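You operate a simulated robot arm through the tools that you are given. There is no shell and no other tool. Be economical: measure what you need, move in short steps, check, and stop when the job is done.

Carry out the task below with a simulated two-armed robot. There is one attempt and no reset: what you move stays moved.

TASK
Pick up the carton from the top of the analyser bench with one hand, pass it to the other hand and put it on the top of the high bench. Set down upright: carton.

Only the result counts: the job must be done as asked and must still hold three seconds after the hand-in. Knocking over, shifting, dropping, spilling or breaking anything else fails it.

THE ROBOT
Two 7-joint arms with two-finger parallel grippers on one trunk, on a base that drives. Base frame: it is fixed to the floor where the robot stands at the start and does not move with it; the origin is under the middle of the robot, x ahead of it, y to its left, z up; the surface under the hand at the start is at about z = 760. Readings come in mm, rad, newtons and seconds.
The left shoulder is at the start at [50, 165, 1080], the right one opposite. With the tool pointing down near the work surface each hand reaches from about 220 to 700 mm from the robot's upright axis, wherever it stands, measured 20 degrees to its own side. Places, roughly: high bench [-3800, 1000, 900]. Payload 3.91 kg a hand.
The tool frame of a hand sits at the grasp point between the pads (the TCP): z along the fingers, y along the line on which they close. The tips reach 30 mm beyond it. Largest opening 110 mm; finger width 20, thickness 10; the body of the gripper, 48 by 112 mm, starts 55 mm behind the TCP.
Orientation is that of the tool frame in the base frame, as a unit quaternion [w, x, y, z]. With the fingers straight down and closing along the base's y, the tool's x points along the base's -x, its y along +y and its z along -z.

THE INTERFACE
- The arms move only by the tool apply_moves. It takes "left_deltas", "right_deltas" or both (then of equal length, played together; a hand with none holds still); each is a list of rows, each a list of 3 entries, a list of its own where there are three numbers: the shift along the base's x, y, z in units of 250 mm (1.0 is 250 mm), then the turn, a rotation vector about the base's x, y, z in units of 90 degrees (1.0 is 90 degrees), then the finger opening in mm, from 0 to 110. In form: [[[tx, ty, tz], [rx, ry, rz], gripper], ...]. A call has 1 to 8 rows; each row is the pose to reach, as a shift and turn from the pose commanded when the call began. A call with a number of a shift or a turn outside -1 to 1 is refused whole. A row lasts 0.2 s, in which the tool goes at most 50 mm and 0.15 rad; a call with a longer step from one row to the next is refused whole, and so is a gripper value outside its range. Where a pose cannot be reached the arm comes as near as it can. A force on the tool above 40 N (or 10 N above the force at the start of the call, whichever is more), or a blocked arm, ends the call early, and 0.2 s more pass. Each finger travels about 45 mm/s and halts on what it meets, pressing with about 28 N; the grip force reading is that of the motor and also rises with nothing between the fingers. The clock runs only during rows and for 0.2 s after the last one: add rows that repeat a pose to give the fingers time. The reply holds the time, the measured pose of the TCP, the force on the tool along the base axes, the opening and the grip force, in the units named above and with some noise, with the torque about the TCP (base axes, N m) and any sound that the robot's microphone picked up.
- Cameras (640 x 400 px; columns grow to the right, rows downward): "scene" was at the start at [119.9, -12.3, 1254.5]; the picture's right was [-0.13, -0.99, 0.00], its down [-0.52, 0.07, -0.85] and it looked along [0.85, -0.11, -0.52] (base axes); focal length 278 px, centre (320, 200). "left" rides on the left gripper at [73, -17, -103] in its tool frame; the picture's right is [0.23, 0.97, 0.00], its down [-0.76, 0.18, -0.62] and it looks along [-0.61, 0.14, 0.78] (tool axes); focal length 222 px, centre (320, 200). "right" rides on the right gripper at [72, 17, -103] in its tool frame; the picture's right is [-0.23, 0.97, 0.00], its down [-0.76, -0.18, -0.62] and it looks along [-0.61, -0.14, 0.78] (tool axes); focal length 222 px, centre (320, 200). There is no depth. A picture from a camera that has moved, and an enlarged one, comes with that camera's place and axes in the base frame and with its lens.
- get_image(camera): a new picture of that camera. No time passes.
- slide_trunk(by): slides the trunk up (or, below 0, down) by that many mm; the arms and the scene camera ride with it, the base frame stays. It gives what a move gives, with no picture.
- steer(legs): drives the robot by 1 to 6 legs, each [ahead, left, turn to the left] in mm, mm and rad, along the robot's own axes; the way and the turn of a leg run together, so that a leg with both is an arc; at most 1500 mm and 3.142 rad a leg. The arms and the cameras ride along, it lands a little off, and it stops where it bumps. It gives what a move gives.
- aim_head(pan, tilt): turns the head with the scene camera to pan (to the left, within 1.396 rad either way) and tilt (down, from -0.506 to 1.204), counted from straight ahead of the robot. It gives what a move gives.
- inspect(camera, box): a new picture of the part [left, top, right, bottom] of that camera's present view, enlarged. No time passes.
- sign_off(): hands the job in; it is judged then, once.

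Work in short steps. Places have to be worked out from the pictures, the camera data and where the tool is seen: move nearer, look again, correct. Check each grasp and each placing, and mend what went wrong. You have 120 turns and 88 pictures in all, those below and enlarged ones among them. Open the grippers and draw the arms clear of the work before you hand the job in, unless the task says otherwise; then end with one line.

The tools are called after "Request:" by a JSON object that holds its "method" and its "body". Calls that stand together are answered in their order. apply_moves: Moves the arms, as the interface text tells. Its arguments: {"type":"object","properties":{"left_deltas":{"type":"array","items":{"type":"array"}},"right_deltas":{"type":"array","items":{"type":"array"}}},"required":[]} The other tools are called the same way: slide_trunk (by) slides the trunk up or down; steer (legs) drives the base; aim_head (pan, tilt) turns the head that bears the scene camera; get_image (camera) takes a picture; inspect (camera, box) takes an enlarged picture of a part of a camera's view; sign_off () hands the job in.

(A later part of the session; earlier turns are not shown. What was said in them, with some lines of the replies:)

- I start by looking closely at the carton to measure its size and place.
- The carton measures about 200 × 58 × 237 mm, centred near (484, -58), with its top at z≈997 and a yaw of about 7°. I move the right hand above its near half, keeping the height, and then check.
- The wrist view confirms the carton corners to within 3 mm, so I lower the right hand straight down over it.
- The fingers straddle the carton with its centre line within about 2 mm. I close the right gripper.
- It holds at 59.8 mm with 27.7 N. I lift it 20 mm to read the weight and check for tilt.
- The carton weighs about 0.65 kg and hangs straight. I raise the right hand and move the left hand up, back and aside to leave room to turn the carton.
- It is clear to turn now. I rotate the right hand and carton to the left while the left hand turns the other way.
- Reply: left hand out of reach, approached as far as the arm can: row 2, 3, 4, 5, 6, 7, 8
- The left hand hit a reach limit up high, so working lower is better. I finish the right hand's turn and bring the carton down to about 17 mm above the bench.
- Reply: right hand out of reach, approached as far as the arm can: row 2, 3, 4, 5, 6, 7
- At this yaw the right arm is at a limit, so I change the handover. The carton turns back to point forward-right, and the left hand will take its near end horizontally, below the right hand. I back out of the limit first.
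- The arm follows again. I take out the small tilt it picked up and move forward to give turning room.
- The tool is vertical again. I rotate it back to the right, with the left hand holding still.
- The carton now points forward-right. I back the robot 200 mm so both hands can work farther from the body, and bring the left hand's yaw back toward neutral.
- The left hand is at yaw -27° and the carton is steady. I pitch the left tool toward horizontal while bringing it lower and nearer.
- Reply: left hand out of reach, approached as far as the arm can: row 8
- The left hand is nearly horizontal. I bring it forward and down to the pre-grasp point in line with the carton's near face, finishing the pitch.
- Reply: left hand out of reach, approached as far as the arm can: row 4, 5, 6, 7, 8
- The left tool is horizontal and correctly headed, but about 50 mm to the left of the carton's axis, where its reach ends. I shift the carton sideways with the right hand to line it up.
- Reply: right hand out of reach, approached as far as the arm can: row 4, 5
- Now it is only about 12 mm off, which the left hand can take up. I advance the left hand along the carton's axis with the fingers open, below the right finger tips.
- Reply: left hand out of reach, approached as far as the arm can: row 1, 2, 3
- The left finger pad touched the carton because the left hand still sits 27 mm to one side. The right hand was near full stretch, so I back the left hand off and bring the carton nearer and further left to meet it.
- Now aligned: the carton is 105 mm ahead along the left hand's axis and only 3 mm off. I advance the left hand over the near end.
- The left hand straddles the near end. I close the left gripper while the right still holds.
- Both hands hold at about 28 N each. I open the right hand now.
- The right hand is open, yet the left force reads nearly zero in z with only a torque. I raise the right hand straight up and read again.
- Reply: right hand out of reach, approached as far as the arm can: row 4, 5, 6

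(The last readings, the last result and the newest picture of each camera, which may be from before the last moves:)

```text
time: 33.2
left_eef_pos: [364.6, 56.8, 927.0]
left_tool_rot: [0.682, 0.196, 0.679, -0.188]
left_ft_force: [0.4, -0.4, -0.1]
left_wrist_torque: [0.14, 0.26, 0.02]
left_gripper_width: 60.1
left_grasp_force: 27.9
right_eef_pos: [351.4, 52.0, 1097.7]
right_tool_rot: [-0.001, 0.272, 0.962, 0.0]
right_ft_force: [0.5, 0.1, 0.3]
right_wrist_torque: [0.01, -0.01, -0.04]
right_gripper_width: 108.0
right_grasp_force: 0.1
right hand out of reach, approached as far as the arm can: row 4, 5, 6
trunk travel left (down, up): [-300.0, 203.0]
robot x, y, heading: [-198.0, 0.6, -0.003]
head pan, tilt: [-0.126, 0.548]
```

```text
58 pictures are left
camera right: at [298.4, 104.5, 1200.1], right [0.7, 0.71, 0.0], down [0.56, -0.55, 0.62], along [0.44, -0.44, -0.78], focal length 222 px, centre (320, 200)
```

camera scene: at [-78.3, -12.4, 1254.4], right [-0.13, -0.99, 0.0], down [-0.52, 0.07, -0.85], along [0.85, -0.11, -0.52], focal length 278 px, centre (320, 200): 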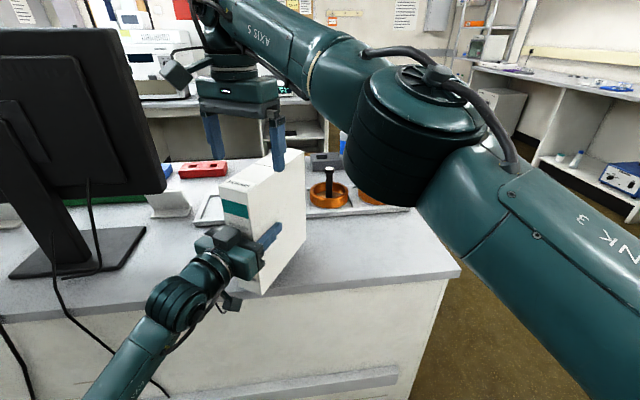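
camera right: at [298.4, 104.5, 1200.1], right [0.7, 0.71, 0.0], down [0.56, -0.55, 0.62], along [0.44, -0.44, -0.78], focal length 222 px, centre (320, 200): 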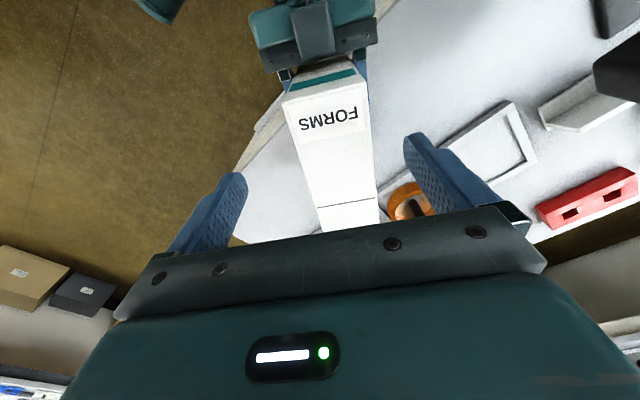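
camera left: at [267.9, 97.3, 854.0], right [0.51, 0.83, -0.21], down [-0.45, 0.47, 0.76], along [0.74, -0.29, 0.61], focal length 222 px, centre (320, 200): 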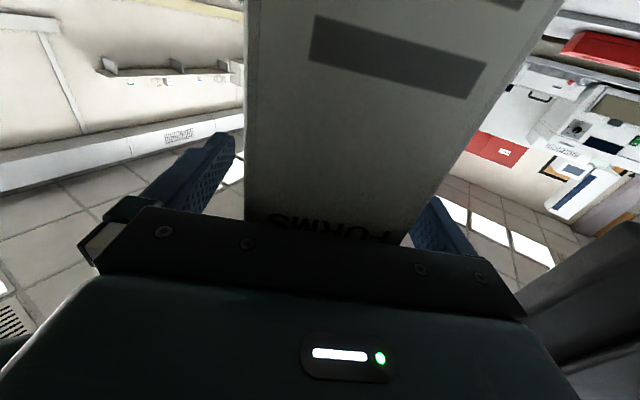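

The carton is held level by the left hand alone. I move the right hand off to its own side and lift the left hand 40 mm to test the hold.

Request:
{"method": "apply_moves", "body": {"right_deltas": [[[0, -0.15, 0], [0, 0, 0], 108], [[0, -0.3, 0], [0, 0, 0], 108], [[0, -0.45, 0], [0, 0, 0.05], 108], [[0, -0.6, 0], [0, 0, 0.1], 108], [[0, -0.75, 0], [0, 0, 0.15], 108], [[0, -0.9, 0], [0, 0, 0.2], 108]], "left_deltas": [[[0, 0, 0], [0, 0, 0], 30], [[0, 0, 0], [0, 0, 0], 30], [[0, 0, 0.04], [0, 0, 0], 30], [[0, 0, 0.08], [0, 0, 0], 30], [[0, 0, 0.12], [0, 0, 0], 30], [[0, 0, 0.16], [0, 0, 0], 30]]}}

Request:
{"method": "get_image", "body": {"camera": "scene"}}

```text
time: 34.6
left_eef_pos: [363.2, 56.5, 966.1]
left_tool_rot: [0.683, 0.195, 0.679, -0.186]
left_ft_force: [-0.4, -0.6, -5.7]
left_wrist_torque: [0.15, 0.28, 0.03]
left_gripper_width: 60.1
left_grasp_force: 27.7
right_eef_pos: [352.0, -172.8, 1096.6]
right_tool_rot: [-0.002, 0.116, 0.993, -0.002]
right_ft_force: [-0.4, -0.4, 0.1]
right_wrist_torque: [-0.02, -0.03, -0.03]
right_gripper_width: 108.0
right_grasp_force: 0.1
trunk travel left (down, up): [-300.0, 203.0]
robot x, y, heading: [-199.8, 4.5, -0.002]
head pan, tilt: [-0.126, 0.548]
```

```text
57 pictures are left
camera scene: at [-78.4, -12.7, 1254.4], right [-0.13, -0.99, 0.0], down [-0.52, 0.07, -0.85], along [0.85, -0.11, -0.52], focal length 278 px, centre (320, 200)
```

scene: 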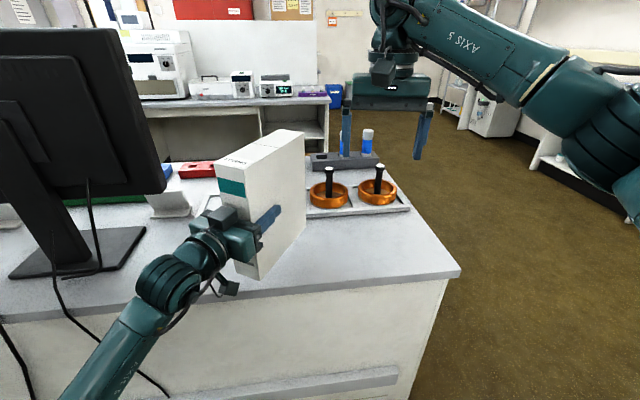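

The left hand carries the full weight, about 5.7 N, and the carton stays level. Before driving I look around for free floor and the high bench.

Request:
{"method": "aim_head", "body": {"pan": 1.396, "tilt": 0.3}}

Request:
{"method": "get_image", "body": {"camera": "scene"}}

Request:
{"method": "aim_head", "body": {"pan": -1.396, "tilt": 0.3}}

Request:
{"method": "get_image", "body": {"camera": "scene"}}

```text
time: 36.2
left_eef_pos: [364.3, 58.2, 966.7]
left_tool_rot: [0.682, 0.195, 0.679, -0.187]
left_ft_force: [-0.1, 0.3, -5.2]
left_wrist_torque: [0.18, 0.28, 0.02]
left_gripper_width: 60.0
left_grasp_force: 27.7
right_eef_pos: [351.1, -171.1, 1096.9]
right_tool_rot: [-0.001, 0.117, 0.993, 0.0]
right_ft_force: [0.2, -0.4, 0.0]
right_wrist_torque: [0.0, -0.01, 0.02]
right_gripper_width: 108.1
right_grasp_force: 0.1
trunk travel left (down, up): [-300.0, 203.0]
robot x, y, heading: [-195.5, -1.0, -0.0]
head pan, tilt: [1.396, 0.3]
```

```text
56 pictures are left
camera scene: at [-151.2, 91.0, 1277.2], right [0.98, -0.17, 0.0], down [-0.05, -0.29, -0.96], along [0.17, 0.94, -0.3], focal length 278 px, centre (320, 200)
```

scene: 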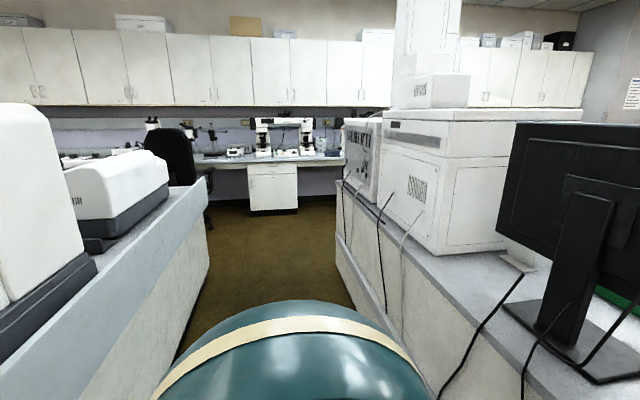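

```text
time: 38.7
left_eef_pos: [364.5, 56.3, 967.5]
left_tool_rot: [0.682, 0.195, 0.679, -0.188]
left_ft_force: [0.4, 0.6, -7.2]
left_wrist_torque: [0.14, 0.28, -0.02]
left_gripper_width: 59.9
left_grasp_force: 28.1
right_eef_pos: [353.0, -171.4, 1096.6]
right_tool_rot: [0.0, 0.117, 0.993, -0.001]
right_ft_force: [-0.3, 0.1, -0.1]
right_wrist_torque: [-0.01, 0.01, 0.03]
right_gripper_width: 108.0
right_grasp_force: 0.1
trunk travel left (down, up): [-300.0, 203.0]
robot x, y, heading: [-197.0, -2.4, 0.002]
head pan, tilt: [-1.396, 0.3]
```

```text
55 pictures are left
camera scene: at [-151.3, -92.9, 1277.2], right [-0.98, -0.17, 0.0], down [-0.05, 0.29, -0.96], along [0.17, -0.94, -0.3], focal length 278 px, centre (320, 200)
```

scene: 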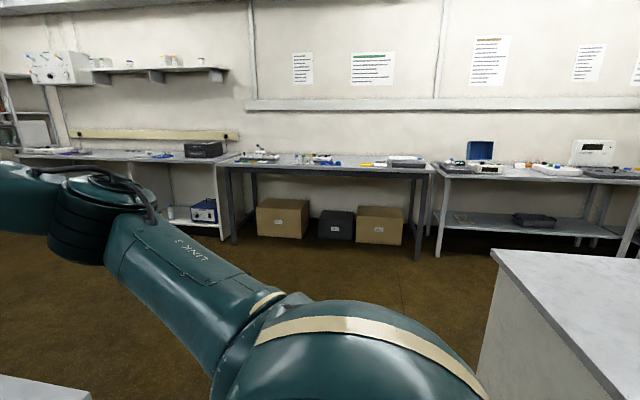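

The robot stands in an aisle with another bench behind it, and the way out is to the right. I raise the trunk so the carton clears everything, centre the robot in the aisle, and strafe right.

Request:
{"method": "slide_trunk", "body": {"by": 150}}

Request:
{"method": "steer", "body": {"legs": [[60, 0, 0], [0, -900, 0]]}}

Request:
{"method": "get_image", "body": {"camera": "scene"}}

```text
time: 40.4
left_eef_pos: [365.2, 57.4, 1116.7]
left_tool_rot: [0.682, 0.195, 0.679, -0.187]
left_ft_force: [-0.2, 0.5, -5.9]
left_wrist_torque: [0.16, 0.26, -0.02]
left_gripper_width: 59.9
left_grasp_force: 28.3
right_eef_pos: [351.6, -171.7, 1247.1]
right_tool_rot: [-0.001, 0.118, 0.993, 0.0]
right_ft_force: [0.2, 0.3, -0.3]
right_wrist_torque: [0.03, 0.0, 0.0]
right_gripper_width: 107.7
right_grasp_force: 0.0
trunk travel left (down, up): [-450.0, 53.0]
robot x, y, heading: [-196.9, -1.5, 0.004]
head pan, tilt: [-1.396, 0.3]
```

```text
time: 49.2
left_eef_pos: [422.0, -837.1, 1117.9]
left_tool_rot: [0.682, 0.197, 0.679, -0.19]
left_ft_force: [1.5, -0.9, -5.0]
left_wrist_torque: [0.16, 0.24, 0.02]
left_gripper_width: 59.8
left_grasp_force: 28.1
right_eef_pos: [409.7, -1064.7, 1246.5]
right_tool_rot: [-0.001, 0.121, 0.993, -0.001]
right_ft_force: [0.3, 1.0, -0.5]
right_wrist_torque: [-0.02, 0.04, -0.01]
right_gripper_width: 108.2
right_grasp_force: 0.0
trunk travel left (down, up): [-450.0, 53.0]
robot x, y, heading: [-142.7, -890.0, -0.006]
head pan, tilt: [-1.396, 0.3]
```

```text
54 pictures are left
camera scene: at [-93.9, -984.7, 1427.2], right [-0.99, -0.17, 0.0], down [-0.05, 0.29, -0.96], along [0.16, -0.94, -0.3], focal length 278 px, centre (320, 200)
```

scene: 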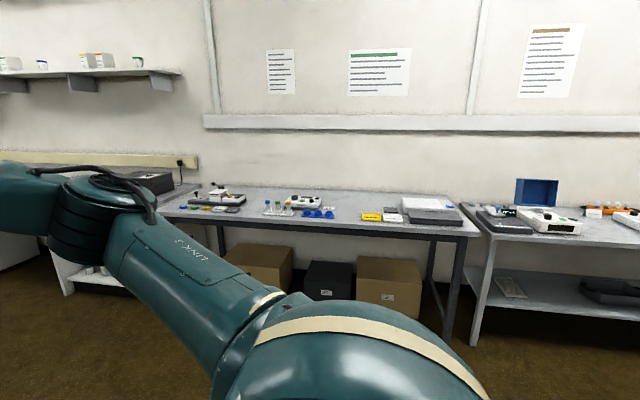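

The corridor along the wall is about 1.5 m wide. I strafe further, turn right to face back down the room, and then look.

Request:
{"method": "steer", "body": {"legs": [[0, -800, 0], [0, 0, -1.57]]}}

Request:
{"method": "aim_head", "body": {"pan": -1.2, "tilt": 0.35}}

Request:
{"method": "get_image", "body": {"camera": "scene"}}

```text
time: 60.5
left_eef_pos: [-100.0, -2256.8, 1117.4]
left_tool_rot: [0.344, 0.622, 0.337, -0.618]
left_ft_force: [0.2, 0.8, -5.3]
left_wrist_torque: [0.27, -0.17, 0.0]
left_gripper_width: 60.2
left_grasp_force: 27.9
right_eef_pos: [-326.7, -2241.1, 1247.1]
right_tool_rot: [-0.002, 0.791, 0.612, 0.001]
right_ft_force: [-0.3, -0.2, 0.2]
right_wrist_torque: [-0.01, 0.03, 0.02]
right_gripper_width: 107.9
right_grasp_force: 0.0
trunk travel left (down, up): [-450.0, 53.0]
robot x, y, heading: [-144.7, -1688.6, -1.589]
head pan, tilt: [-1.396, 0.3]
```

```text
time: 61.2
left_eef_pos: [-98.1, -2258.2, 1117.0]
left_tool_rot: [0.345, 0.622, 0.337, -0.617]
left_ft_force: [0.2, -0.2, -6.4]
left_wrist_torque: [0.28, -0.15, -0.02]
left_gripper_width: 59.8
left_grasp_force: 27.8
right_eef_pos: [-325.8, -2241.5, 1247.1]
right_tool_rot: [-0.001, 0.79, 0.613, 0.001]
right_ft_force: [0.0, 0.7, -0.1]
right_wrist_torque: [0.0, 0.0, 0.0]
right_gripper_width: 107.9
right_grasp_force: 0.0
trunk travel left (down, up): [-450.0, 53.0]
robot x, y, heading: [-146.5, -1694.0, -1.589]
head pan, tilt: [-1.201, 0.351]
```

```text
53 pictures are left
camera scene: at [-231.7, -1756.7, 1422.5], right [-0.35, 0.94, 0.0], down [0.32, 0.12, -0.94], along [-0.88, -0.32, -0.34], focal length 278 px, centre (320, 200)
```

scene: 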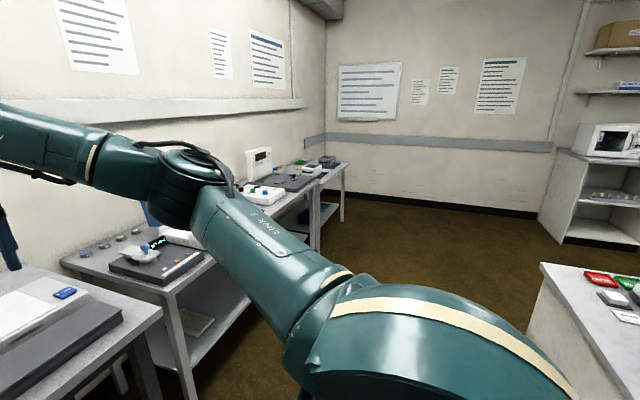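

The room opens toward the back wall, where a cabinet-like bench stands beyond this island. I finish the turn and drive about 2 m ahead past the island.

Request:
{"method": "steer", "body": {"legs": [[0, 0, -1.553]]}}

Request:
{"method": "aim_head", "body": {"pan": -0.3, "tilt": 0.35}}

Request:
{"method": "get_image", "body": {"camera": "scene"}}

```text
time: 65.4
left_eef_pos: [-708.8, -1749.6, 1116.3]
left_tool_rot: [0.187, -0.679, 0.196, 0.682]
left_ft_force: [1.3, -0.4, -5.8]
left_wrist_torque: [-0.18, -0.23, 0.02]
left_gripper_width: 59.7
left_grasp_force: 28.4
right_eef_pos: [-695.2, -1523.3, 1246.8]
right_tool_rot: [-0.001, 0.993, -0.117, 0.001]
right_ft_force: [0.0, 0.4, -0.2]
right_wrist_torque: [0.0, 0.02, -0.03]
right_gripper_width: 107.8
right_grasp_force: 0.1
trunk travel left (down, up): [-450.0, 53.0]
robot x, y, heading: [-145.2, -1695.9, -3.142]
head pan, tilt: [-1.201, 0.351]
```

```text
time: 66.6
left_eef_pos: [-708.8, -1751.7, 1116.6]
left_tool_rot: [0.185, -0.68, 0.195, 0.682]
left_ft_force: [-0.9, 0.5, -6.1]
left_wrist_torque: [-0.15, -0.26, 0.03]
left_gripper_width: 59.9
left_grasp_force: 27.5
right_eef_pos: [-696.6, -1522.9, 1247.5]
right_tool_rot: [0.0, 0.993, -0.118, 0.001]
right_ft_force: [-0.2, 0.4, 0.5]
right_wrist_torque: [-0.01, 0.01, -0.02]
right_gripper_width: 107.9
right_grasp_force: 0.0
trunk travel left (down, up): [-450.0, 53.0]
robot x, y, heading: [-148.3, -1694.3, -3.138]
head pan, tilt: [-0.3, 0.351]
```

```text
52 pictures are left
camera scene: at [-262.7, -1667.1, 1422.5], right [0.3, 0.96, 0.0], down [0.33, -0.1, -0.94], along [-0.9, 0.28, -0.34], focal length 278 px, centre (320, 200)
```

scene: 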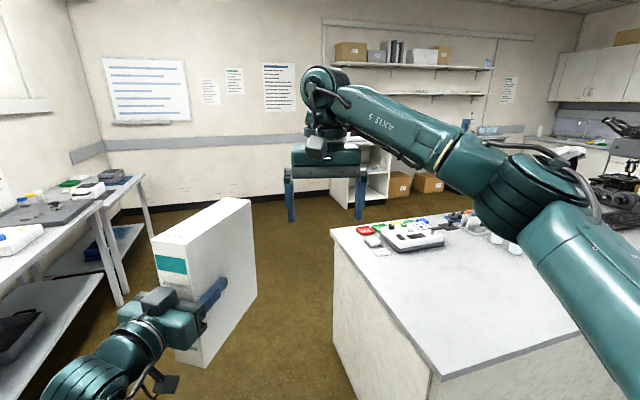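

The island ends near x≈-1540, y≈-1215, and the way ahead is clear. I drive forward past it.

Request:
{"method": "steer", "body": {"legs": [[1500, 0, 0], [550, 0, 0]]}}

Request:
{"method": "aim_head", "body": {"pan": -0.9, "tilt": 0.35}}

Request:
{"method": "get_image", "body": {"camera": "scene"}}

```text
time: 76.8
left_eef_pos: [-2763.5, -1767.5, 1117.0]
left_tool_rot: [0.184, -0.681, 0.192, 0.683]
left_ft_force: [-0.2, -0.1, -6.0]
left_wrist_torque: [-0.17, -0.26, 0.02]
left_gripper_width: 59.8
left_grasp_force: 28.0
right_eef_pos: [-2753.2, -1539.5, 1246.1]
right_tool_rot: [-0.001, 0.993, -0.114, 0.001]
right_ft_force: [-0.4, 0.1, 0.2]
right_wrist_torque: [0.02, -0.02, 0.03]
right_gripper_width: 107.9
right_grasp_force: 0.2
trunk travel left (down, up): [-450.0, 53.0]
robot x, y, heading: [-2199.2, -1705.9, -3.131]
head pan, tilt: [-0.3, 0.351]
```

```text
time: 77.8
left_eef_pos: [-2762.1, -1767.5, 1115.8]
left_tool_rot: [0.185, -0.68, 0.193, 0.682]
left_ft_force: [0.8, -0.4, -6.6]
left_wrist_torque: [-0.15, -0.26, -0.01]
left_gripper_width: 59.7
left_grasp_force: 28.4
right_eef_pos: [-2752.5, -1539.5, 1247.3]
right_tool_rot: [-0.001, 0.994, -0.113, 0.001]
right_ft_force: [-0.5, 0.5, -0.1]
right_wrist_torque: [-0.02, -0.04, 0.01]
right_gripper_width: 108.0
right_grasp_force: 0.1
trunk travel left (down, up): [-450.0, 53.0]
robot x, y, heading: [-2198.5, -1702.9, -3.13]
head pan, tilt: [-0.901, 0.351]
```

```text
51 pictures are left
camera scene: at [-2286.9, -1634.8, 1422.5], right [0.78, 0.63, 0.0], down [0.22, -0.27, -0.94], along [-0.59, 0.73, -0.34], focal length 278 px, centre (320, 200)
```

scene: 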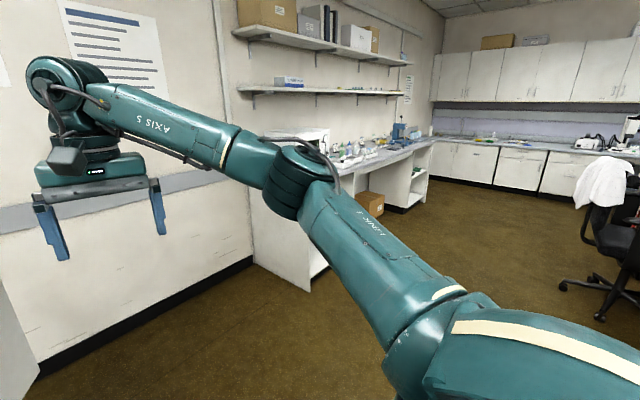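

The high bench runs along the back wall, with its front at x≈-3500 and from y≈-290 onward. I move ahead a little to keep clear of the chair and strafe right toward it.

Request:
{"method": "steer", "body": {"legs": [[200, 0, -0.01], [0, -1500, 0]]}}

Request:
{"method": "aim_head", "body": {"pan": -0.5, "tilt": 0.35}}

Request:
{"method": "get_image", "body": {"camera": "scene"}}

```text
time: 92.3
left_eef_pos: [-2956.3, -259.2, 1117.0]
left_tool_rot: [0.188, -0.679, 0.199, 0.681]
left_ft_force: [1.3, -0.4, -5.6]
left_wrist_torque: [-0.12, -0.25, -0.02]
left_gripper_width: 59.7
left_grasp_force: 27.8
right_eef_pos: [-2940.6, -30.6, 1246.9]
right_tool_rot: [-0.001, 0.993, -0.121, 0.002]
right_ft_force: [-1.0, 0.1, 0.4]
right_wrist_torque: [-0.03, -0.02, 0.0]
right_gripper_width: 107.7
right_grasp_force: 0.1
trunk travel left (down, up): [-450.0, 53.0]
robot x, y, heading: [-2391.5, -207.3, 3.137]
head pan, tilt: [-0.901, 0.351]
```

```text
time: 93.1
left_eef_pos: [-2956.6, -259.0, 1116.1]
left_tool_rot: [0.19, -0.679, 0.198, 0.681]
left_ft_force: [0.4, -0.8, -5.7]
left_wrist_torque: [-0.17, -0.29, -0.03]
left_gripper_width: 60.2
left_grasp_force: 28.4
right_eef_pos: [-2943.1, -32.4, 1246.0]
right_tool_rot: [0.0, 0.993, -0.121, 0.001]
right_ft_force: [0.4, 0.5, -0.1]
right_wrist_torque: [0.01, 0.0, 0.01]
right_gripper_width: 108.2
right_grasp_force: 0.0
trunk travel left (down, up): [-450.0, 53.0]
robot x, y, heading: [-2392.5, -202.9, 3.141]
head pan, tilt: [-0.499, 0.351]
```

```text
50 pictures are left
camera scene: at [-2501.5, -162.2, 1422.5], right [0.49, 0.87, 0.0], down [0.3, -0.17, -0.94], along [-0.82, 0.46, -0.34], focal length 278 px, centre (320, 200)
```

scene: 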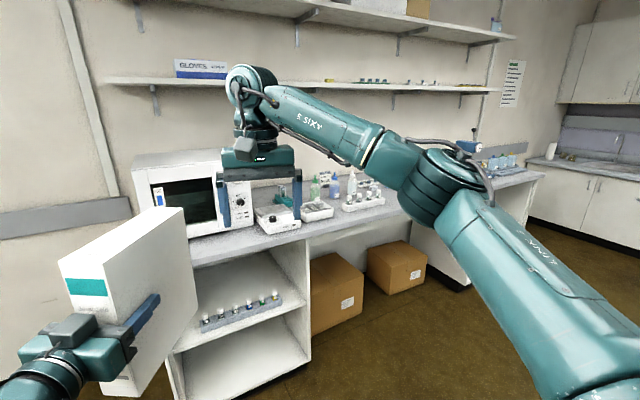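

The near part of the bench holds a microwave, scales and bottles, so I need a clear stretch farther along. I move a bit closer, strafe 900 mm right and look.

Request:
{"method": "steer", "body": {"legs": [[150, 0, 0], [0, -900, 0]]}}

Request:
{"method": "aim_head", "body": {"pan": 0.1, "tilt": 0.4}}

Request:
{"method": "get_image", "body": {"camera": "scene"}}

Request:
{"method": "aim_head", "body": {"pan": -0.6, "tilt": 0.4}}

Request:
{"method": "get_image", "body": {"camera": "scene"}}

```text
time: 102.4
left_eef_pos: [-3104.3, 643.2, 1116.5]
left_tool_rot: [0.186, -0.68, 0.194, 0.682]
left_ft_force: [0.9, 1.1, -5.7]
left_wrist_torque: [-0.19, -0.31, 0.01]
left_gripper_width: 60.2
left_grasp_force: 28.0
right_eef_pos: [-3091.6, 869.4, 1246.8]
right_tool_rot: [0.0, 0.993, -0.117, 0.0]
right_ft_force: [-0.2, -0.1, -0.1]
right_wrist_torque: [0.01, 0.01, 0.03]
right_gripper_width: 108.2
right_grasp_force: 0.1
trunk travel left (down, up): [-450.0, 53.0]
robot x, y, heading: [-2539.4, 700.3, -3.14]
head pan, tilt: [-0.499, 0.351]
```

```text
time: 103.4
left_eef_pos: [-3103.9, 642.7, 1115.5]
left_tool_rot: [0.186, -0.681, 0.193, 0.682]
left_ft_force: [0.1, -0.5, -5.8]
left_wrist_torque: [-0.15, -0.25, 0.01]
left_gripper_width: 59.9
left_grasp_force: 27.7
right_eef_pos: [-3091.6, 870.4, 1248.0]
right_tool_rot: [-0.001, 0.993, -0.117, 0.001]
right_ft_force: [0.1, 0.2, -0.5]
right_wrist_torque: [0.01, 0.03, 0.01]
right_gripper_width: 107.6
right_grasp_force: 0.0
trunk travel left (down, up): [-450.0, 53.0]
robot x, y, heading: [-2540.0, 696.5, -3.142]
head pan, tilt: [0.099, 0.4]
```

```text
49 pictures are left
camera scene: at [-2660.8, 689.4, 1417.9], right [-0.1, 0.99, 0.0], down [0.39, 0.04, -0.92], along [-0.92, -0.09, -0.39], focal length 278 px, centre (320, 200)
```

scene: 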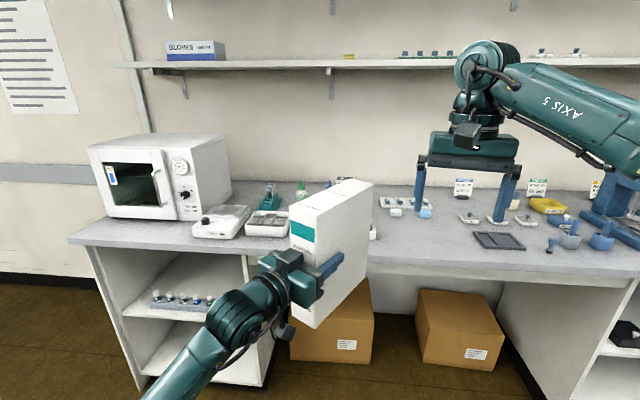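

```text
time: 104.5
left_eef_pos: [-3103.2, 642.4, 1116.6]
left_tool_rot: [0.187, -0.68, 0.196, 0.682]
left_ft_force: [-0.2, 0.2, -6.2]
left_wrist_torque: [-0.18, -0.24, 0.0]
left_gripper_width: 59.8
left_grasp_force: 28.7
right_eef_pos: [-3091.5, 870.3, 1246.9]
right_tool_rot: [-0.001, 0.993, -0.116, 0.001]
right_ft_force: [0.2, -0.6, 0.0]
right_wrist_torque: [0.0, 0.03, 0.01]
right_gripper_width: 107.9
right_grasp_force: 0.0
trunk travel left (down, up): [-450.0, 53.0]
robot x, y, heading: [-2538.9, 702.1, -3.138]
head pan, tilt: [-0.6, 0.4]
```

```text
48 pictures are left
camera scene: at [-2645.2, 750.8, 1417.9], right [0.56, 0.83, 0.0], down [0.32, -0.22, -0.92], along [-0.76, 0.52, -0.39], focal length 278 px, centre (320, 200)
```

scene: 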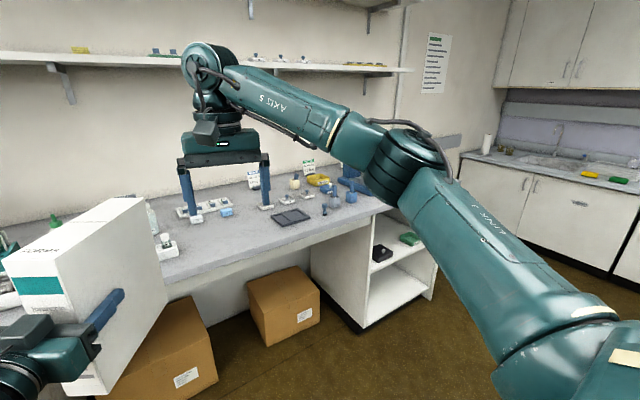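

The bench top is at z≈900, with its front edge near x≈-3400. There is a clear patch around (-3545, 985), between a small cup at y≈767 and the dark tray at y≈1180. I strafe right 313 mm, move 200 mm closer and re-check.

Request:
{"method": "steer", "body": {"legs": [[0, -313, 0], [200, 0, 0]]}}

Request:
{"method": "aim_head", "body": {"pan": -0.1, "tilt": 0.55}}

Request:
{"method": "get_image", "body": {"camera": "scene"}}

Request:
{"method": "get_image", "body": {"camera": "right"}}

```text
time: 109.0
left_eef_pos: [-3303.0, 955.9, 1115.2]
left_tool_rot: [0.187, -0.68, 0.195, 0.681]
left_ft_force: [-0.1, -0.4, -5.1]
left_wrist_torque: [-0.12, -0.26, -0.01]
left_gripper_width: 59.9
left_grasp_force: 27.9
right_eef_pos: [-3290.0, 1184.5, 1247.2]
right_tool_rot: [-0.001, 0.993, -0.118, 0.001]
right_ft_force: [-1.0, 0.7, -1.1]
right_wrist_torque: [0.01, -0.03, -0.02]
right_gripper_width: 108.2
right_grasp_force: 0.1
trunk travel left (down, up): [-450.0, 53.0]
robot x, y, heading: [-2738.9, 1013.4, -3.15]
head pan, tilt: [-0.6, 0.4]
```

```text
time: 109.9
left_eef_pos: [-3301.9, 956.6, 1114.3]
left_tool_rot: [0.188, -0.68, 0.196, 0.681]
left_ft_force: [0.1, 0.7, -4.5]
left_wrist_torque: [-0.17, -0.27, -0.01]
left_gripper_width: 59.8
left_grasp_force: 28.2
right_eef_pos: [-3290.8, 1184.2, 1247.6]
right_tool_rot: [-0.001, 0.993, -0.117, 0.001]
right_ft_force: [0.7, -0.1, -0.7]
right_wrist_torque: [0.02, 0.0, -0.02]
right_gripper_width: 107.9
right_grasp_force: 0.0
trunk travel left (down, up): [-450.0, 53.0]
robot x, y, heading: [-2735.3, 1012.1, -3.139]
head pan, tilt: [-0.099, 0.55]
```

```text
47 pictures are left
camera scene: at [-2856.5, 1021.1, 1404.2], right [0.1, 0.99, 0.0], down [0.52, -0.05, -0.85], along [-0.85, 0.08, -0.52], focal length 278 px, centre (320, 200)
```

scene: 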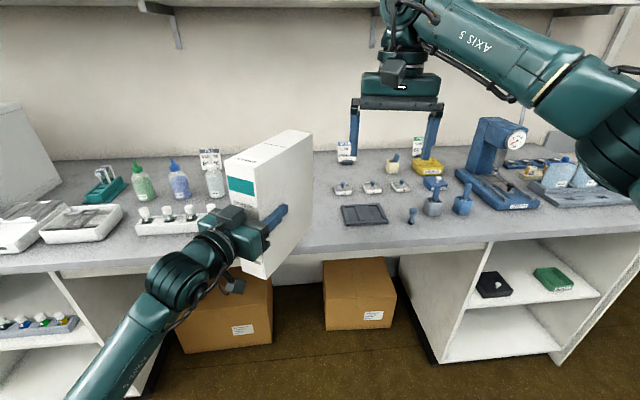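

```text
46 pictures are left
camera right: at [-3223.0, 1149.7, 1349.9], right [-0.45, -0.89, 0.0], down [-0.7, 0.35, 0.62], along [-0.56, 0.28, -0.78], focal length 222 px, centre (320, 200)
```

right: 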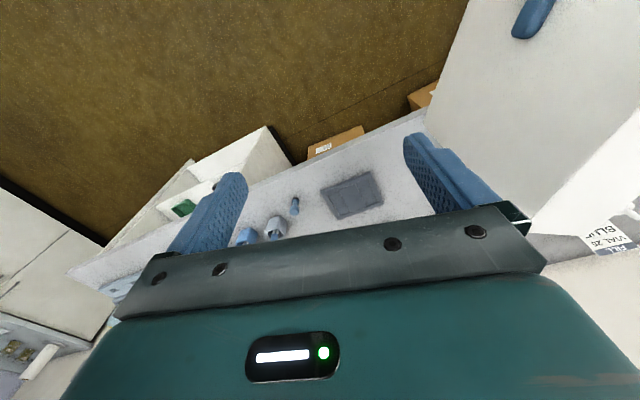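

The free zone is confirmed: y from 810 to 1160, x from -3415 back to about -3740. The carton lines up with its middle, so I drive 205 mm ahead.

Request:
{"method": "steer", "body": {"legs": [[205, 0, 0]]}}

Request:
{"method": "get_image", "body": {"camera": "scene"}}

Request:
{"method": "get_image", "body": {"camera": "left"}}

```text
time: 111.6
left_eef_pos: [-3507.7, 957.0, 1115.8]
left_tool_rot: [0.187, -0.68, 0.196, 0.681]
left_ft_force: [-0.8, -0.2, -6.1]
left_wrist_torque: [-0.15, -0.27, 0.0]
left_gripper_width: 60.0
left_grasp_force: 27.7
right_eef_pos: [-3495.9, 1184.2, 1246.5]
right_tool_rot: [-0.001, 0.993, -0.118, 0.0]
right_ft_force: [-0.1, 0.1, -0.7]
right_wrist_torque: [0.01, -0.02, 0.02]
right_gripper_width: 108.0
right_grasp_force: 0.0
trunk travel left (down, up): [-450.0, 53.0]
robot x, y, heading: [-2945.7, 1012.3, 3.139]
head pan, tilt: [-0.099, 0.55]
```

```text
45 pictures are left
camera scene: at [-3062.2, 1021.2, 1404.1], right [0.1, 0.99, 0.0], down [0.52, -0.05, -0.85], along [-0.85, 0.09, -0.52], focal length 278 px, centre (320, 200)
```

scene: 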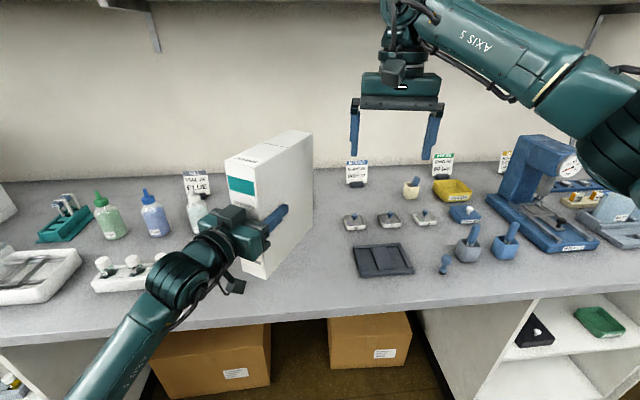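

```text
44 pictures are left
camera left: at [-3411.1, 917.5, 1042.8], right [-0.51, -0.83, -0.22], down [0.44, -0.47, 0.77], along [-0.74, 0.29, 0.61], focal length 222 px, centre (320, 200)
```

left: 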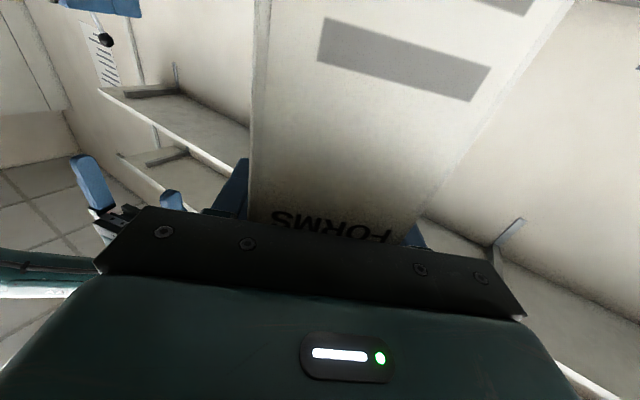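

The carton hovers over the clear patch, with its bottom at about z≈986. I lower the trunk 65 mm and then check.

Request:
{"method": "slide_trunk", "body": {"by": -65}}

Request:
{"method": "get_image", "body": {"camera": "scene"}}

```text
time: 112.6
left_eef_pos: [-3506.7, 956.8, 1050.5]
left_tool_rot: [0.187, -0.68, 0.195, 0.681]
left_ft_force: [0.2, 0.3, -6.4]
left_wrist_torque: [-0.18, -0.25, -0.03]
left_gripper_width: 59.9
left_grasp_force: 28.1
right_eef_pos: [-3494.2, 1184.3, 1182.1]
right_tool_rot: [0.0, 0.993, -0.119, 0.0]
right_ft_force: [-0.1, -0.4, 0.7]
right_wrist_torque: [-0.02, 0.01, 0.02]
right_gripper_width: 108.3
right_grasp_force: 0.1
trunk travel left (down, up): [-385.0, 118.0]
robot x, y, heading: [-2944.3, 1012.9, 3.14]
head pan, tilt: [-0.099, 0.55]
```

```text
43 pictures are left
camera scene: at [-3061.1, 1021.2, 1339.3], right [0.1, 0.99, 0.0], down [0.52, -0.05, -0.85], along [-0.85, 0.09, -0.52], focal length 278 px, centre (320, 200)
```

scene: 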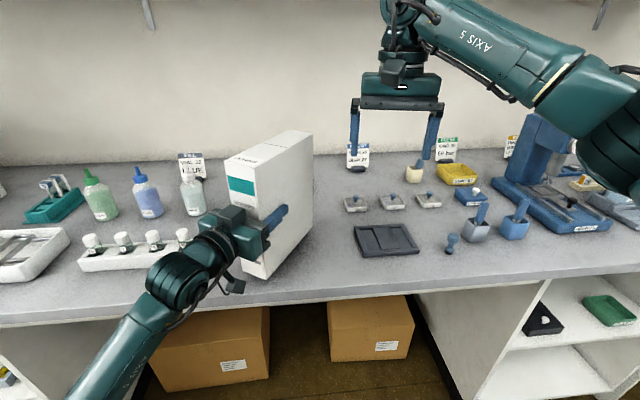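

The near bottom corner lies about 30 mm inside the bench edge, and the surroundings are clear. I lower with the arm in small steps, watching the force.

Request:
{"method": "apply_moves", "body": {"left_deltas": [[[0, 0, -0.02], [0, 0, 0], 30], [[0, 0, -0.04], [0, 0, 0], 30], [[0, 0, -0.052], [0, 0, 0], 30], [[0, 0, -0.06], [0, 0, 0], 30], [[0, 0, -0.066], [0, 0, 0], 30]]}}

```text
time: 113.8
left_eef_pos: [-3507.7, 957.3, 1034.2]
left_tool_rot: [0.188, -0.68, 0.195, 0.681]
left_ft_force: [-0.5, -0.5, -5.3]
left_wrist_torque: [-0.14, -0.29, 0.03]
left_gripper_width: 59.9
left_grasp_force: 28.1
right_eef_pos: [-3494.0, 1184.5, 1182.7]
right_tool_rot: [-0.001, 0.993, -0.119, -0.001]
right_ft_force: [-0.5, -0.5, -0.8]
right_wrist_torque: [0.01, 0.0, -0.01]
right_gripper_width: 108.2
right_grasp_force: 0.0
trunk travel left (down, up): [-385.0, 118.0]
robot x, y, heading: [-2941.9, 1015.3, 3.144]
head pan, tilt: [-0.099, 0.55]
```

No contact yet at a bottom height of about 904. I go on down in 2 mm steps.

Request:
{"method": "apply_moves", "body": {"left_deltas": [[[0, 0, -0.008], [0, 0, 0], 30], [[0, 0, -0.016], [0, 0, 0], 30], [[0, 0, -0.02], [0, 0, 0], 30], [[0, 0, -0.02], [0, 0, 0], 30]]}}

```text
time: 114.8
left_eef_pos: [-3506.3, 957.4, 1033.1]
left_tool_rot: [0.188, -0.678, 0.196, 0.683]
left_ft_force: [-1.6, -1.7, 3.6]
left_wrist_torque: [0.52, 0.83, 0.25]
left_gripper_width: 60.0
left_grasp_force: 28.2
right_eef_pos: [-3493.4, 1185.9, 1183.5]
right_tool_rot: [0.0, 0.993, -0.118, 0.001]
right_ft_force: [-0.2, 0.9, 0.3]
right_wrist_torque: [0.02, 0.04, -0.03]
right_gripper_width: 107.9
right_grasp_force: 0.0
trunk travel left (down, up): [-385.0, 118.0]
robot x, y, heading: [-2945.8, 1011.9, 3.143]
head pan, tilt: [-0.099, 0.55]
```

The far bottom edge has touched. I take a close look at the carton's seating before releasing.

Request:
{"method": "inspect", "body": {"camera": "scene", "box": [180, 110, 360, 310]}}

```text
2.00 times, centred on (270, 210) of scene
camera zoom: at [-3060.3, 1020.9, 1339.4], right [0.1, 0.99, 0.0], down [0.52, -0.05, -0.85], along [-0.85, 0.09, -0.52], focal length 555 px, centre (420, 180)
```

zoom: 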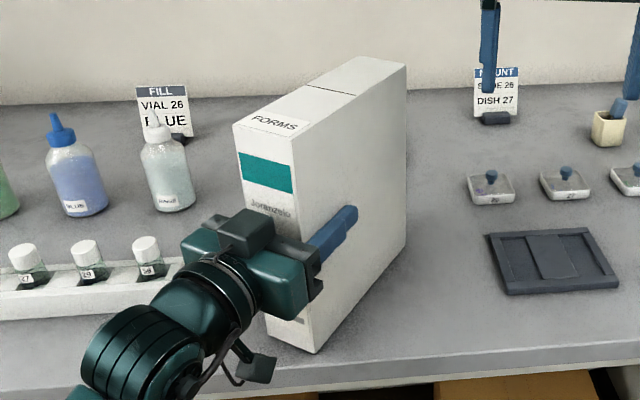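

It looks upright and well placed. I press down 2 mm more to seat the near edge, then open the left fingers gradually.

Request:
{"method": "apply_moves", "body": {"left_deltas": [[[0, 0, -0.004], [0, 0, 0], 30], [[0, 0, -0.008], [0, 0, 0], 30], [[0, 0, -0.008], [0, 0, 0], 56], [[0, 0, -0.008], [0, 0, 0], 64], [[0, 0, -0.008], [0, 0, 0], 72], [[0, 0, -0.008], [0, 0, 0], 85], [[0, 0, -0.008], [0, 0, 0], 100], [[0, 0, -0.008], [0, 0, 0], 108]]}}

Request:
{"method": "get_image", "body": {"camera": "left"}}

Request:
{"method": "inspect", "body": {"camera": "scene", "box": [180, 110, 360, 310]}}

```text
time: 116.6
left_eef_pos: [-3506.8, 958.4, 1028.5]
left_tool_rot: [0.187, -0.68, 0.196, 0.681]
left_ft_force: [0.2, 0.2, -0.1]
left_wrist_torque: [-0.01, -0.02, 0.0]
left_gripper_width: 108.2
left_grasp_force: 0.0
right_eef_pos: [-3494.0, 1183.5, 1181.6]
right_tool_rot: [0.0, 0.993, -0.119, 0.0]
right_ft_force: [-0.1, 1.1, -0.2]
right_wrist_torque: [-0.02, -0.03, 0.0]
right_gripper_width: 108.0
right_grasp_force: 0.0
trunk travel left (down, up): [-385.0, 118.0]
robot x, y, heading: [-2941.8, 1010.6, 3.143]
head pan, tilt: [-0.099, 0.55]
```

```text
41 pictures are left
camera left: at [-3410.1, 917.7, 955.3], right [-0.51, -0.83, -0.21], down [0.44, -0.47, 0.76], along [-0.74, 0.29, 0.61], focal length 222 px, centre (320, 200)
```

left: 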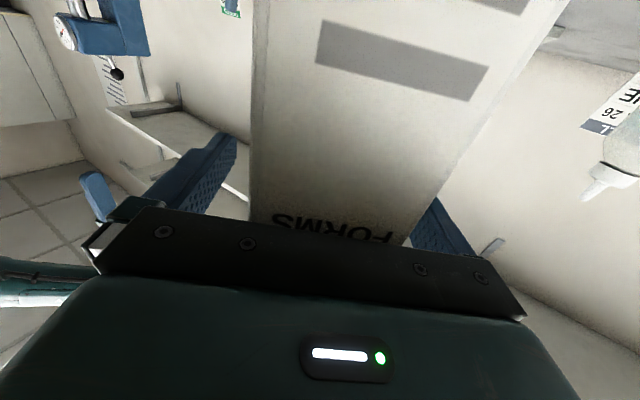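

```text
2.00 times, centred on (270, 210) of scene
camera zoom: at [-3060.7, 1021.3, 1339.3], right [0.1, 0.99, 0.0], down [0.52, -0.05, -0.85], along [-0.85, 0.09, -0.52], focal length 555 px, centre (420, 180)
```

zoom: 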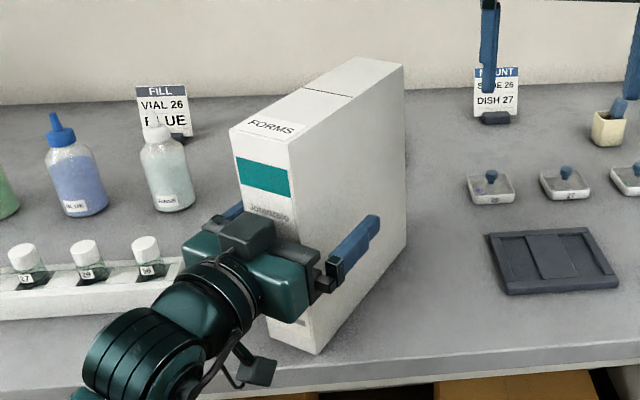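

The carton stands free and upright on the bench. I withdraw the left hand straight back along its axis.

Request:
{"method": "apply_moves", "body": {"left_deltas": [[[0.085, -0.052, 0], [0, 0, 0], 110], [[0.17, -0.104, 0], [0, 0, 0], 110], [[0.256, -0.156, 0], [0, 0, 0], 110], [[0.342, -0.208, 0], [0, 0, 0], 110], [[0.4, -0.244, 0], [0, 0, 0], 110], [[0.4, -0.244, 0], [0, 0, 0], 110]]}}

Request:
{"method": "get_image", "body": {"camera": "scene"}}

```text
time: 118.0
left_eef_pos: [-3405.8, 896.6, 1028.5]
left_tool_rot: [0.187, -0.68, 0.195, 0.682]
left_ft_force: [-0.6, 0.1, -0.3]
left_wrist_torque: [0.05, 0.01, 0.02]
left_gripper_width: 109.8
left_grasp_force: 0.0
right_eef_pos: [-3493.2, 1185.6, 1183.8]
right_tool_rot: [0.0, 0.993, -0.119, 0.0]
right_ft_force: [-0.2, 0.3, 0.5]
right_wrist_torque: [0.01, -0.02, 0.02]
right_gripper_width: 108.2
right_grasp_force: 0.0
trunk travel left (down, up): [-385.0, 118.0]
robot x, y, heading: [-2946.4, 1014.2, 3.14]
head pan, tilt: [-0.099, 0.55]
```

```text
39 pictures are left
camera scene: at [-3060.8, 1021.3, 1339.3], right [0.1, 0.99, 0.0], down [0.52, -0.05, -0.85], along [-0.85, 0.09, -0.52], focal length 278 px, centre (320, 200)
```

scene: 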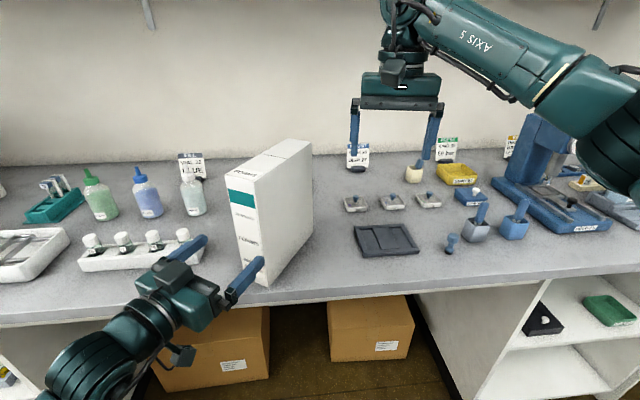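

The left hand is clear of the carton. I back the robot away 300 mm and make a final check.

Request:
{"method": "steer", "body": {"legs": [[-300, 0, 0]]}}

Request:
{"method": "get_image", "body": {"camera": "scene"}}

```text
time: 120.0
left_eef_pos: [-3105.7, 894.1, 1027.7]
left_tool_rot: [0.186, -0.68, 0.194, 0.682]
left_ft_force: [0.9, 0.1, 0.8]
left_wrist_torque: [-0.01, 0.03, 0.02]
left_gripper_width: 110.3
left_grasp_force: 0.0
right_eef_pos: [-3192.7, 1183.6, 1183.8]
right_tool_rot: [-0.001, 0.993, -0.116, 0.001]
right_ft_force: [-0.2, 0.7, -0.6]
right_wrist_torque: [-0.01, -0.02, 0.0]
right_gripper_width: 107.8
right_grasp_force: 0.0
trunk travel left (down, up): [-385.0, 118.0]
robot x, y, heading: [-2642.3, 1011.8, -3.143]
head pan, tilt: [-0.099, 0.55]
```

```text
38 pictures are left
camera scene: at [-2759.2, 1021.1, 1339.4], right [0.1, 1.0, 0.0], down [0.52, -0.05, -0.85], along [-0.85, 0.08, -0.52], focal length 278 px, centre (320, 200)
```

scene: 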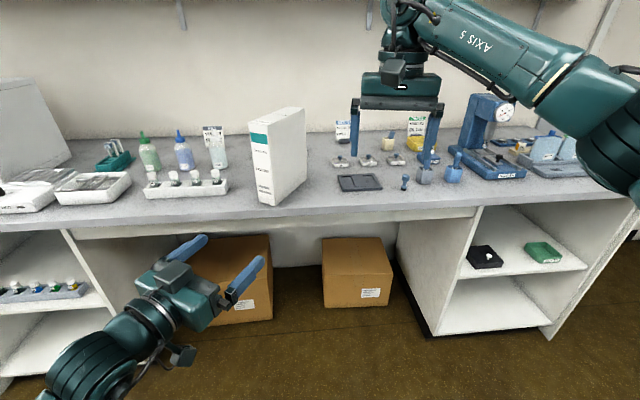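

The carton stands upright on the high bench, nothing else has moved, and both hands are open and clear. I hand the job in.

Request:
{"method": "sign_off", "body": {}}

```text
The job is handed in.
```

I took the carton off the analyser bench with the right hand, passed it to the left hand in mid-air, and set it upright on the high bench; both hands are open and clear of it.
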